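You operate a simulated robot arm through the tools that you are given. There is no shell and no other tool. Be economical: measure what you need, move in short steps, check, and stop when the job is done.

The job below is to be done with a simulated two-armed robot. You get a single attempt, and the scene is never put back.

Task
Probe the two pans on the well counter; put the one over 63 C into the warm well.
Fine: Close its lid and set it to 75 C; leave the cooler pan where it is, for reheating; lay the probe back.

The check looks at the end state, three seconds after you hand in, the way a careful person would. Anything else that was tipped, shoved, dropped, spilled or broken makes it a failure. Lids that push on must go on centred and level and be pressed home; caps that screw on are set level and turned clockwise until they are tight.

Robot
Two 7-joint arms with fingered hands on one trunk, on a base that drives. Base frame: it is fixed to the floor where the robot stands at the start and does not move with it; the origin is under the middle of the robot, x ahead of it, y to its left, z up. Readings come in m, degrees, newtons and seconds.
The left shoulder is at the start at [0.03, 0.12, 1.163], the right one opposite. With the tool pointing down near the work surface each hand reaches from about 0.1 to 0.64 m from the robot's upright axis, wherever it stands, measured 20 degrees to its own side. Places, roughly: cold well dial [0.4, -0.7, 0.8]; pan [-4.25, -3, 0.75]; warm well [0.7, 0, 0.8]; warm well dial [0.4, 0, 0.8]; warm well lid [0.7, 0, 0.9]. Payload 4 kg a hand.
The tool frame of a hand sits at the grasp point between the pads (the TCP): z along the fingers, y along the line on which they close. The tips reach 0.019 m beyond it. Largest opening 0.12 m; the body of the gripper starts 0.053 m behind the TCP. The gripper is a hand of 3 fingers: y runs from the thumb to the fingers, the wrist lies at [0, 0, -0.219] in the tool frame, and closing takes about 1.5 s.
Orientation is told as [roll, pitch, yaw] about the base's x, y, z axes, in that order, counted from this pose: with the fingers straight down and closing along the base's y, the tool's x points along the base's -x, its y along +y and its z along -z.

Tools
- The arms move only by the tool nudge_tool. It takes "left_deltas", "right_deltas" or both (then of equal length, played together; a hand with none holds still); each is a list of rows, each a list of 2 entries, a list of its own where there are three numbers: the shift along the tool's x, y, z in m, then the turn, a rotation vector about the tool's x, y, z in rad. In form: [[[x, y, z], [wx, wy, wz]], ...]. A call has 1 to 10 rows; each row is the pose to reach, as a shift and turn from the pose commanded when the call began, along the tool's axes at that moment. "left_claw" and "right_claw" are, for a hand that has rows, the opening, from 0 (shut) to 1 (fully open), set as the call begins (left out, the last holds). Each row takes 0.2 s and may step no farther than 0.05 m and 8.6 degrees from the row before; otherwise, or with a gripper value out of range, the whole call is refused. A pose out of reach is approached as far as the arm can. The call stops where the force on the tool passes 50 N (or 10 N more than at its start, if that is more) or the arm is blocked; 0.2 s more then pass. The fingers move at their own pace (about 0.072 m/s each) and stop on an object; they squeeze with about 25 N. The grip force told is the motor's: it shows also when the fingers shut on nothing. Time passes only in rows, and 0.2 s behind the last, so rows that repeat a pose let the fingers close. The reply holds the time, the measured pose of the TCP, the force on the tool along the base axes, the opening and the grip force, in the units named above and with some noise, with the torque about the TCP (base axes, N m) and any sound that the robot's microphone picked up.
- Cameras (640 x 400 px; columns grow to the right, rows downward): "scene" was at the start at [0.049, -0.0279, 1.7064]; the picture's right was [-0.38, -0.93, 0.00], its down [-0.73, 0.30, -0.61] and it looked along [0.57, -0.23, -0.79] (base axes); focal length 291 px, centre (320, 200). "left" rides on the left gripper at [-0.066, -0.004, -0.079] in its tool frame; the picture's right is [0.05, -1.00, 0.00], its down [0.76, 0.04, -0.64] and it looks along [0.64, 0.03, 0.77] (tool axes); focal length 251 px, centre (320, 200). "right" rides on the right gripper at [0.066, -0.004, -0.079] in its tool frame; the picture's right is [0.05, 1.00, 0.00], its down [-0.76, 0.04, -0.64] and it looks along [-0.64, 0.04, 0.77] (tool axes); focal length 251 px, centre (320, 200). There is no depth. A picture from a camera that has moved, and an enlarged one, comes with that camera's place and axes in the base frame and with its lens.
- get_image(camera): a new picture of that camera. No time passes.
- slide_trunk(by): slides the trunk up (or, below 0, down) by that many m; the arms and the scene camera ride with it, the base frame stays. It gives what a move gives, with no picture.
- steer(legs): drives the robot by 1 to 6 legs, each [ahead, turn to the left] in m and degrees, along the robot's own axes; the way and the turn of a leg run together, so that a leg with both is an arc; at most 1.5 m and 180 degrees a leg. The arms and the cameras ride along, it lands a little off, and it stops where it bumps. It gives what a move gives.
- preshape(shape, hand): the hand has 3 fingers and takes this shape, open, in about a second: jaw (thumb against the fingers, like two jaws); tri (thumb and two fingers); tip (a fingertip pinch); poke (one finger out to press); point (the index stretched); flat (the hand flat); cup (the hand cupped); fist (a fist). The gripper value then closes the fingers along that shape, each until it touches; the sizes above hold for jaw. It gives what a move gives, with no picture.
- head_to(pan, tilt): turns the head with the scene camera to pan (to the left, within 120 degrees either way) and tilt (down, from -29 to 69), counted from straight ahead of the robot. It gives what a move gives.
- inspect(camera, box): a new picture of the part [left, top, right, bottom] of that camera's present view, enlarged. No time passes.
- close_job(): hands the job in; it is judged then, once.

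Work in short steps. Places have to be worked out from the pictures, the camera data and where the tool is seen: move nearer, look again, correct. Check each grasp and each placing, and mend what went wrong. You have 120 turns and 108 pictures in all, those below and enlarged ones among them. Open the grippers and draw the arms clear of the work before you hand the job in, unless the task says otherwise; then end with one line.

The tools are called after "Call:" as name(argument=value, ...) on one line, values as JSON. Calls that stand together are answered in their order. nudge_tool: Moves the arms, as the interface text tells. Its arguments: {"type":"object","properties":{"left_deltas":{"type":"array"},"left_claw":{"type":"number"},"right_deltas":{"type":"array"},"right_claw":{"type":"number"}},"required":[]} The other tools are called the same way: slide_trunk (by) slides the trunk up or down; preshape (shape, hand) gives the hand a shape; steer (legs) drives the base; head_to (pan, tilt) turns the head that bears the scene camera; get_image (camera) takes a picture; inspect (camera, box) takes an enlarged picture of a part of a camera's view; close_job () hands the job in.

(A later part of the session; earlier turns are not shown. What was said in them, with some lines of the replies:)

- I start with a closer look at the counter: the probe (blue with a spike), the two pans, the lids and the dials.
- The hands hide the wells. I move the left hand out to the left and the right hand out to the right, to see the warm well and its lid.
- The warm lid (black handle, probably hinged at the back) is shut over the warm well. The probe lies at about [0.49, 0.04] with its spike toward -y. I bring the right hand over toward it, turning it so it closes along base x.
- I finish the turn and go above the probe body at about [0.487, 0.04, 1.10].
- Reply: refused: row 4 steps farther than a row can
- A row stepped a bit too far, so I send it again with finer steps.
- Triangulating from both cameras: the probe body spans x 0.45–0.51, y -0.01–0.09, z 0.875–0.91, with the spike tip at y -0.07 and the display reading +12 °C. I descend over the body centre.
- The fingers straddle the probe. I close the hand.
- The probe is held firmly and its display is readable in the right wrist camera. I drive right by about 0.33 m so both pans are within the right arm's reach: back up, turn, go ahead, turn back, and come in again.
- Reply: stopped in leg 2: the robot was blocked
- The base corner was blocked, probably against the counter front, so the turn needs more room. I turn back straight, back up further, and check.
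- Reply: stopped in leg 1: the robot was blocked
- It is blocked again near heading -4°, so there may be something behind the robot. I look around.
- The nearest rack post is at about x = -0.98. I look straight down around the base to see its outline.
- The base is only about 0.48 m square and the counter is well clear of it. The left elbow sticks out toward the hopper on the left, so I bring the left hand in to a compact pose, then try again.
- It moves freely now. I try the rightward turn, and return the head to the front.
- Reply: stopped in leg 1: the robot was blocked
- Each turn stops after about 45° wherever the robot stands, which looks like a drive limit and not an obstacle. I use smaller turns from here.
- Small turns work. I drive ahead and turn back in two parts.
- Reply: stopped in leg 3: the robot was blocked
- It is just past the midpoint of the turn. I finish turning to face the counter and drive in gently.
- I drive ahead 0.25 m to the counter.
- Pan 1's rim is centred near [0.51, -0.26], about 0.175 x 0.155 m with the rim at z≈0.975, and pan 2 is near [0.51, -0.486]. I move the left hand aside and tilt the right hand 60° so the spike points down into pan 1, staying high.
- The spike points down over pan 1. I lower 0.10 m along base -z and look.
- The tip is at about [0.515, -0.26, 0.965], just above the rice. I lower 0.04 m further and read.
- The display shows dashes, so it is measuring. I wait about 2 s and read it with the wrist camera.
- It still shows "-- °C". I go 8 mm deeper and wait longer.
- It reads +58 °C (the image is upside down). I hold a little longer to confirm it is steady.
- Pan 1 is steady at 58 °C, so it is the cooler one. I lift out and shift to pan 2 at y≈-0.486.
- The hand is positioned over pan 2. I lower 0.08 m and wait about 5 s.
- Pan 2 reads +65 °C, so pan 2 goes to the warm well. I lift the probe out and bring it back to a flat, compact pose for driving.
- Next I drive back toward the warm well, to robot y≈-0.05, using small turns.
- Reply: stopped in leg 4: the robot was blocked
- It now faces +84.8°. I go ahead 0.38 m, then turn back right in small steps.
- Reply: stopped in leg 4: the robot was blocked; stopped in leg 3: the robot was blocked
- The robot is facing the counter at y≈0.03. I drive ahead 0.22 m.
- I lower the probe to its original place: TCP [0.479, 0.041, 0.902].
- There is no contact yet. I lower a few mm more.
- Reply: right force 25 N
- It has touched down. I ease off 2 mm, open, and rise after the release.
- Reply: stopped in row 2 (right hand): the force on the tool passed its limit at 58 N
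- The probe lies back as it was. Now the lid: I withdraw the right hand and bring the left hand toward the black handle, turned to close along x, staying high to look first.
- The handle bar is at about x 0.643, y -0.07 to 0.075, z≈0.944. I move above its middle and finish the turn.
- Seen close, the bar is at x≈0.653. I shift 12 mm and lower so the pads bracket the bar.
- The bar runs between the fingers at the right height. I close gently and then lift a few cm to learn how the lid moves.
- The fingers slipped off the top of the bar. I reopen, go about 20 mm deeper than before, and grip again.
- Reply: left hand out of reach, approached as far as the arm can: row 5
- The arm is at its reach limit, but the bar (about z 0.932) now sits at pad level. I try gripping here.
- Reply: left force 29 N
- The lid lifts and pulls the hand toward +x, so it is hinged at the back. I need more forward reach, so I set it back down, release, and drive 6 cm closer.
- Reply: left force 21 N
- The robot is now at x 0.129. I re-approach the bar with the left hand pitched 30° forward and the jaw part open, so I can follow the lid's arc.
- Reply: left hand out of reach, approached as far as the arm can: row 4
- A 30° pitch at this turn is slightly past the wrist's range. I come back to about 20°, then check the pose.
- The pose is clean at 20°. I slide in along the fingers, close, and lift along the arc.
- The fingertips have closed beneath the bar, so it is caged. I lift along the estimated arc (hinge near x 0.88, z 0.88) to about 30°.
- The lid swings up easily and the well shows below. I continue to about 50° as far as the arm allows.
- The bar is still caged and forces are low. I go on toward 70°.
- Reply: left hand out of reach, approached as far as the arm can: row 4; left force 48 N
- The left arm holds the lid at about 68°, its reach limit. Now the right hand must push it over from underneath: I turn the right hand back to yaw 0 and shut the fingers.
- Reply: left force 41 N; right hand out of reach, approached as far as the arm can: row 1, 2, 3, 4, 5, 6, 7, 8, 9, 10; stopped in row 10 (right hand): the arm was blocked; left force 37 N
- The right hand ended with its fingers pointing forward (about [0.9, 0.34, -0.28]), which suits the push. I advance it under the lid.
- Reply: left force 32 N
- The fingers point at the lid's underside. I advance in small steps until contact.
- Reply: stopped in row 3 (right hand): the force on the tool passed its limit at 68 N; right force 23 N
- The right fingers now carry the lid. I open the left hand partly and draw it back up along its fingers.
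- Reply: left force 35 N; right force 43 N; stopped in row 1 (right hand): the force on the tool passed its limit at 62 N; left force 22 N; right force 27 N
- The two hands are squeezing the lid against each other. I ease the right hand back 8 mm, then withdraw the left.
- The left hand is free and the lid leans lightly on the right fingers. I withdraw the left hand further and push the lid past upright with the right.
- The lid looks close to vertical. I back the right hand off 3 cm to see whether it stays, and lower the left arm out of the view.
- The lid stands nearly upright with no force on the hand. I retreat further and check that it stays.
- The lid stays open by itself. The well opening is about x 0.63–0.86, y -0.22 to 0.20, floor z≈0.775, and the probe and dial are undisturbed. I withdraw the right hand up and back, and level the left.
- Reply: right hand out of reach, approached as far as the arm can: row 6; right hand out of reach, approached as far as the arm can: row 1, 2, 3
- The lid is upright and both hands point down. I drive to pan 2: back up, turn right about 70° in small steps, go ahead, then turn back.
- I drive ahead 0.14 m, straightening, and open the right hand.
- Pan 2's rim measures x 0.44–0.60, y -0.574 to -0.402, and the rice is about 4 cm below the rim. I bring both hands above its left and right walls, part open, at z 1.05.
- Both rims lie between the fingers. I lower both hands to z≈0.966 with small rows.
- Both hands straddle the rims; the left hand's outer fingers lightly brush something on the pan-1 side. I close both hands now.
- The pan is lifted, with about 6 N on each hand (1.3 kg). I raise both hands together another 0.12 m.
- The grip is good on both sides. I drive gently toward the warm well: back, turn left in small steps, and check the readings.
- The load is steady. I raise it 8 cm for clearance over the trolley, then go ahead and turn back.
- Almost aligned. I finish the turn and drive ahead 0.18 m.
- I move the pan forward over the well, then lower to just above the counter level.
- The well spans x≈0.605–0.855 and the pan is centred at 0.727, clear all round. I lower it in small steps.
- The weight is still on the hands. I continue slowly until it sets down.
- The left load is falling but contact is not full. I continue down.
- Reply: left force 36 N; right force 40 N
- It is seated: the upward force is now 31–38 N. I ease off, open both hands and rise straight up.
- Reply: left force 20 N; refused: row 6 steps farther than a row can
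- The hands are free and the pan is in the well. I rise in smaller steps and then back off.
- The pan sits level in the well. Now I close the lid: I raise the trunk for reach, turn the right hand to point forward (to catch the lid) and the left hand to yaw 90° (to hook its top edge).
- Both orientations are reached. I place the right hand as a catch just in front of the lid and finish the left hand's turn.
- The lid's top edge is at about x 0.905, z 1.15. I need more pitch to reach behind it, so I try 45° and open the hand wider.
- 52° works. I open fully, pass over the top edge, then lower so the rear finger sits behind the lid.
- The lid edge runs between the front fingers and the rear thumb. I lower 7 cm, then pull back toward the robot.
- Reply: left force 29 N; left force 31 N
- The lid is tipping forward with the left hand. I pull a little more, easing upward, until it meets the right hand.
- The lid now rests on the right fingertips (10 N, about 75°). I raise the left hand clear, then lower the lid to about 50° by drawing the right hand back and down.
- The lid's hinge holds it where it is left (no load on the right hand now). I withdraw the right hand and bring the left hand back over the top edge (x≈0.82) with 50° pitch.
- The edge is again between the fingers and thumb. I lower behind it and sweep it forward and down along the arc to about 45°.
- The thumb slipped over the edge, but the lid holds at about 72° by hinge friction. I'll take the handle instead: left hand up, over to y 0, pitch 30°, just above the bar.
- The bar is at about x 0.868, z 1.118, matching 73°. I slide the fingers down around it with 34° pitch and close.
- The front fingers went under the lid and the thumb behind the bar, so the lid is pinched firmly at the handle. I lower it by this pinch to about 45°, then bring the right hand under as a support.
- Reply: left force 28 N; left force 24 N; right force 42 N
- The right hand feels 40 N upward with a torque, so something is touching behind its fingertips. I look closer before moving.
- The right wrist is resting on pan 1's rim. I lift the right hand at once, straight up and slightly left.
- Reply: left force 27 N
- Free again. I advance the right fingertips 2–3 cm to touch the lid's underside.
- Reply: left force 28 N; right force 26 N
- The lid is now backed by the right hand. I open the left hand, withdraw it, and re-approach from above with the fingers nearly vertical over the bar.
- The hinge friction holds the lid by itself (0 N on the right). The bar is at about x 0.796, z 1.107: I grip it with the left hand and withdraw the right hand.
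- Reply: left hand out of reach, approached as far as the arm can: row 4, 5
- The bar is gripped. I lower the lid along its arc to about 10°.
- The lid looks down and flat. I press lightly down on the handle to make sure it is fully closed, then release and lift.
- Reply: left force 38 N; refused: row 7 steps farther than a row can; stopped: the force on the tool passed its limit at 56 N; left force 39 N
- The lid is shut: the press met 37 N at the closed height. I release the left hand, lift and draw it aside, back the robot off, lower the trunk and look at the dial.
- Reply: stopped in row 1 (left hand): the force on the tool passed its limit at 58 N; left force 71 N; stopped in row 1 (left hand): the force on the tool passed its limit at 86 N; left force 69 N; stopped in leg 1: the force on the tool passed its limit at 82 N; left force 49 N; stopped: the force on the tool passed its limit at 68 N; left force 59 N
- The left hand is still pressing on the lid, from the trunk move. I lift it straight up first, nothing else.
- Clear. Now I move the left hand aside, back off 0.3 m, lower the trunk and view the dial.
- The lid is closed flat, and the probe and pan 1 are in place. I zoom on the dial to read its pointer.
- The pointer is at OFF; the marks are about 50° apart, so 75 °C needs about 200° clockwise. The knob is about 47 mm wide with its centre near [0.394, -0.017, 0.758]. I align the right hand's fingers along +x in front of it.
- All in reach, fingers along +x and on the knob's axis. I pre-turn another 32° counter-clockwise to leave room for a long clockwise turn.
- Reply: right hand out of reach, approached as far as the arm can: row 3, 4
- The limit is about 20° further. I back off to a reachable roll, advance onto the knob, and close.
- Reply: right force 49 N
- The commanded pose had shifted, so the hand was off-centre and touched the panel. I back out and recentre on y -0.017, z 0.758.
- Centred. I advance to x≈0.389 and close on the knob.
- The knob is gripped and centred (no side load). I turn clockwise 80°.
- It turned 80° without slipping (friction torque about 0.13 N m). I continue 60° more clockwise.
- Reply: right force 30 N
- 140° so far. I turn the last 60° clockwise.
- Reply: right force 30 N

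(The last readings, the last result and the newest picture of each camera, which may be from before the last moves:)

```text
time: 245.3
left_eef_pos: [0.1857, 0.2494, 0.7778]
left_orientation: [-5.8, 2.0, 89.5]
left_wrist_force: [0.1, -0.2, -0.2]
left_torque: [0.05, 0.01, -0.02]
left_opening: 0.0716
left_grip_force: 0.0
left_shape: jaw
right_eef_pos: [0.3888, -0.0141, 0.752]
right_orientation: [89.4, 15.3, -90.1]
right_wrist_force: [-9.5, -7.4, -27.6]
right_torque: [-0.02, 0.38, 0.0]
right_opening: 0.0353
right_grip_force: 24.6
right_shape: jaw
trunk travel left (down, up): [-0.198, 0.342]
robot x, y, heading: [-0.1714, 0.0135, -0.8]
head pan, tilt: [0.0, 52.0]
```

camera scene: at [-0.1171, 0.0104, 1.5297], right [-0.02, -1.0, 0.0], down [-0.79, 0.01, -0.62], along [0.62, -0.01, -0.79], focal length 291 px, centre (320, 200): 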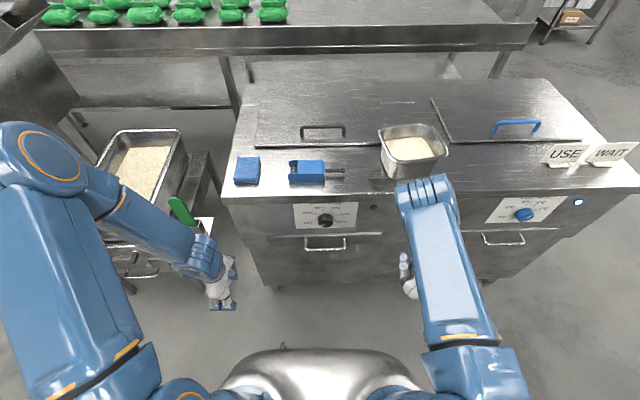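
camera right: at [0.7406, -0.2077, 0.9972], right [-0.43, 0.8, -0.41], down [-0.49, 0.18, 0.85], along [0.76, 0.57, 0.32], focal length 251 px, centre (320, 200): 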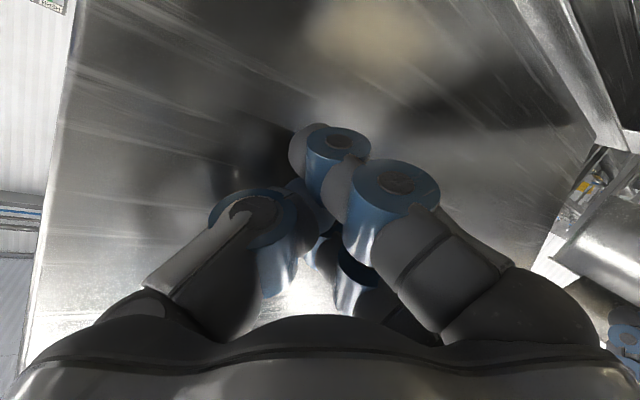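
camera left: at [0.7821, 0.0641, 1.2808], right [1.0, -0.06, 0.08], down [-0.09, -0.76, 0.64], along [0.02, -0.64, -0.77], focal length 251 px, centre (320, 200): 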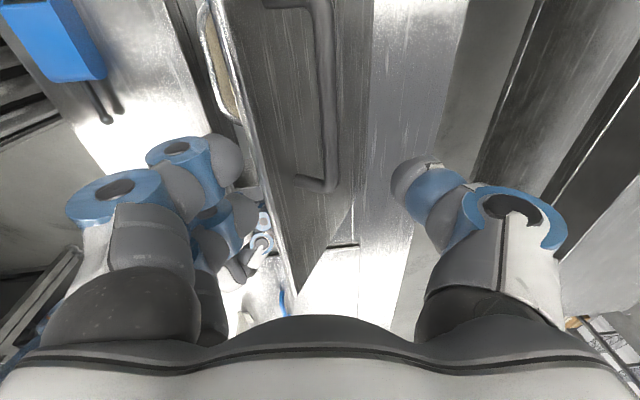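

Total 200° clockwise. I open, back straight off, move aside and use the last picture to check the pointer.

Call:
nudge_tool(right_deltas=[[[0, 0, 0], [0, 0, 0]], [[0, 0, 0], [0, 0, 0]], [[0, 0, 0], [0, 0, 0]], [[0, 0, 0], [0, 0, 0]], [[0, 0, -0.03], [0, 0, 0]], [[0, 0, -0.06], [0, 0, 0]], [[0, 0, -0.09], [0, 0, 0]], [[-0.04, 0.011, -0.09], [0, 0, 0]], [[-0.08, 0.022, -0.09], [0, 0, 0]], [[-0.12, 0.033, -0.09], [0, 0, 0]]], right_claw=0.7)

Call:
inspect(camera="scene", box=[285, 193, 365, 243])

```text
time: 247.5
left_eef_pos: [0.186, 0.2491, 0.7782]
left_orientation: [-5.9, 2.1, 89.5]
left_wrist_force: [0.5, 0.2, 0.4]
left_torque: [-0.04, 0.01, 0.02]
left_opening: 0.0719
left_grip_force: 0.0
left_shape: jaw
right_eef_pos: [0.2987, -0.1388, 0.7575]
right_orientation: [90.1, 15.3, -89.9]
right_wrist_force: [-0.5, -0.5, -0.5]
right_torque: [-0.02, 0.03, 0.01]
right_opening: 0.0835
right_grip_force: 0.1
right_shape: jaw
trunk travel left (down, up): [-0.198, 0.342]
robot x, y, heading: [-0.1661, 0.0101, -1.0]
head pan, tilt: [0.0, 52.0]
```

```text
8.00 times, centred on (325, 218) of scene
camera zoom: at [-0.117, 0.0106, 1.5296], right [-0.02, -1.0, 0.0], down [-0.79, 0.01, -0.62], along [0.62, -0.01, -0.79], focal length 2331 px, centre (280, 56)
```

zoom: 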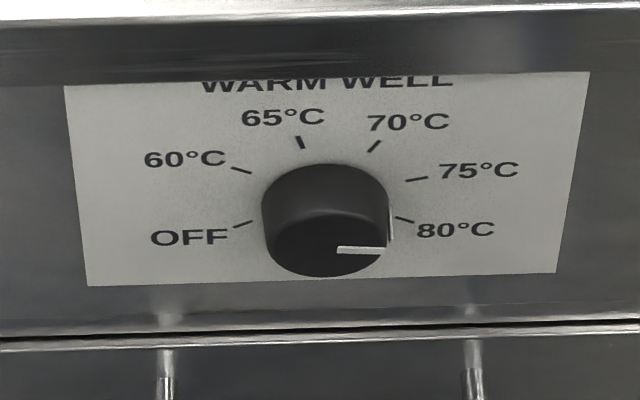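

The pointer now lies almost horizontal to the right, about 15–18° past the 75 °C tick (75 is at roughly +72° from the top and the pointer is near +90°). I go back on the knob and grip it again for a small correction.

Call:
nudge_tool(right_deltas=[[[0.04, -0.011, 0], [0, 0, 0]], [[0.08, -0.022, 0], [0, 0, 0]], [[0.1177, -0.0332, 0], [0, 0, 0]], [[0.1177, -0.0332, 0.03], [0, 0, 0]], [[0.1177, -0.0332, 0.06], [0, 0, 0]], [[0.1177, -0.0332, 0.08], [0, 0, 0]], [[0.1177, -0.0332, 0.09], [0, 0, 0]]])

Call:
nudge_tool(right_deltas=[[[0, 0, 0], [0, 0, 0]], [[0, 0, 0], [0, 0, 0]], [[0, 0, 0], [0, 0, 0]], [[0, 0, 0], [0, 0, 0]], [[0, 0, 0], [0, 0, 0]]], right_claw=0)

```text
time: 249.1
left_eef_pos: [0.1844, 0.2491, 0.7781]
left_orientation: [-6.0, 2.1, 89.6]
left_wrist_force: [-0.2, 1.2, -0.5]
left_torque: [-0.03, -0.01, 0.0]
left_opening: 0.0715
left_grip_force: 0.1
left_shape: jaw
right_eef_pos: [0.3903, -0.0164, 0.7566]
right_orientation: [90.0, 15.2, -90.1]
right_wrist_force: [1.0, 0.0, 0.5]
right_torque: [0.0, -0.02, 0.0]
right_opening: 0.0834
right_grip_force: 0.0
right_shape: jaw
trunk travel left (down, up): [-0.198, 0.342]
robot x, y, heading: [-0.1737, 0.0131, -0.8]
head pan, tilt: [0.0, 52.0]
```

```text
time: 250.3
left_eef_pos: [0.1851, 0.2491, 0.779]
left_orientation: [-5.9, 2.0, 89.5]
left_wrist_force: [0.6, 0.3, 0.7]
left_torque: [-0.02, 0.01, -0.02]
left_opening: 0.0718
left_grip_force: 0.0
left_shape: jaw
right_eef_pos: [0.3902, -0.0165, 0.7565]
right_orientation: [90.0, 15.2, -90.1]
right_wrist_force: [1.6, 0.5, 0.4]
right_torque: [-0.01, -0.08, 0.02]
right_opening: 0.0363
right_grip_force: 25.0
right_shape: jaw
trunk travel left (down, up): [-0.198, 0.342]
robot x, y, heading: [-0.1729, 0.0103, -0.9]
head pan, tilt: [0.0, 52.0]
```

The grip is centred with no side load. I turn counter-clockwise 16°, then open and back off.

Call:
nudge_tool(right_deltas=[[[0, 0, 0], [0, 0, -0.07]], [[0, 0, 0], [0, 0, -0.14]], [[0, 0, 0], [0, 0, -0.21]], [[0, 0, 0], [0, 0, -0.28]], [[0, 0, 0], [0, 0, -0.28]]])

Call:
nudge_tool(right_deltas=[[[0, 0, 0], [0, 0, 0]], [[0, 0, 0], [0, 0, 0]], [[0, 0, 0], [0, 0, 0]], [[0, 0, 0], [0, 0, 0]], [[0, 0, -0.03], [0, 0, 0]], [[0, 0, -0.06], [0, 0, 0]], [[0, 0, -0.1], [0, 0, 0]]], right_claw=0.7)

```text
time: 251.5
left_eef_pos: [0.1859, 0.2503, 0.778]
left_orientation: [-5.9, 2.2, 89.5]
left_wrist_force: [0.6, -0.1, -0.2]
left_torque: [0.03, 0.01, -0.01]
left_opening: 0.0716
left_grip_force: 0.1
left_shape: jaw
right_eef_pos: [0.39, -0.0164, 0.7561]
right_orientation: [90.0, -0.9, -90.0]
right_wrist_force: [8.0, 6.3, 0.2]
right_torque: [0.04, -0.22, 0.06]
right_opening: 0.0358
right_grip_force: 25.3
right_shape: jaw
trunk travel left (down, up): [-0.198, 0.342]
robot x, y, heading: [-0.1723, 0.0112, -0.9]
head pan, tilt: [0.0, 52.0]
```

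```text
time: 253.1
left_eef_pos: [0.1862, 0.2498, 0.7778]
left_orientation: [-5.9, 2.1, 89.5]
left_wrist_force: [0.2, 0.1, -0.4]
left_torque: [-0.02, 0.0, -0.01]
left_opening: 0.0718
left_grip_force: 0.2
left_shape: jaw
right_eef_pos: [0.2879, -0.0179, 0.7528]
right_orientation: [90.0, -0.8, -90.0]
right_wrist_force: [-0.2, -0.7, 0.9]
right_torque: [-0.02, 0.01, 0.0]
right_opening: 0.0836
right_grip_force: 0.2
right_shape: jaw
trunk travel left (down, up): [-0.198, 0.342]
robot x, y, heading: [-0.1727, 0.0089, -0.8]
head pan, tilt: [0.0, 52.0]
```

The correction is done and the hand is clear of the knob. I open both grippers fully and back the robot slightly away before handing in.

Call:
nudge_tool(right_deltas=[[[0, 0, -0.02], [0, 0, 0]], [[0, 0, -0.04], [0, 0, 0]], [[0, 0, -0.04], [0, 0, 0]]], left_deltas=[[[0, 0, 0], [0, 0, 0]], [[0, 0, 0], [0, 0, 0]], [[0, 0, 0], [0, 0, 0]]], right_claw=1, left_claw=1)

Call:
steer(legs=[[-0.1, 0]])

Call:
close_job()

```text
time: 253.9
left_eef_pos: [0.1849, 0.2493, 0.777]
left_orientation: [-6.0, 2.1, 89.4]
left_wrist_force: [0.1, -0.7, -0.2]
left_torque: [0.01, -0.01, 0.02]
left_opening: 0.12
left_grip_force: 0.0
left_shape: jaw
right_eef_pos: [0.2512, -0.0183, 0.7563]
right_orientation: [90.7, -0.8, -90.2]
right_wrist_force: [-0.7, 0.4, 0.5]
right_torque: [0.0, 0.02, -0.02]
right_opening: 0.1201
right_grip_force: 0.2
right_shape: jaw
trunk travel left (down, up): [-0.198, 0.342]
robot x, y, heading: [-0.1743, 0.0142, -1.2]
head pan, tilt: [0.0, 52.0]
```

```text
time: 255.1
left_eef_pos: [0.0842, 0.2501, 0.7793]
left_orientation: [-6.0, 2.0, 89.3]
left_wrist_force: [0.0, 0.4, 0.3]
left_torque: [-0.01, 0.01, 0.01]
left_opening: 0.1198
left_grip_force: 0.0
left_shape: jaw
right_eef_pos: [0.152, -0.0174, 0.757]
right_orientation: [90.6, -0.8, -90.3]
right_wrist_force: [-0.3, -0.2, 0.0]
right_torque: [-0.01, 0.0, 0.01]
right_opening: 0.1196
right_grip_force: 0.0
right_shape: jaw
trunk travel left (down, up): [-0.198, 0.342]
robot x, y, heading: [-0.2701, 0.0155, -1.0]
head pan, tilt: [0.0, 52.0]
```

```text
The job is handed in.
```

I handed the job in: the 65 °C pan is in the warm well with the lid shut, and the 58 °C pan stayed out, though my right wrist pressed on its rim and may have moved it by about 5 mm; the probe is back in its place, and the dial should be at about 75 °C, but I had no pictures left to check it after the last 16° correction.
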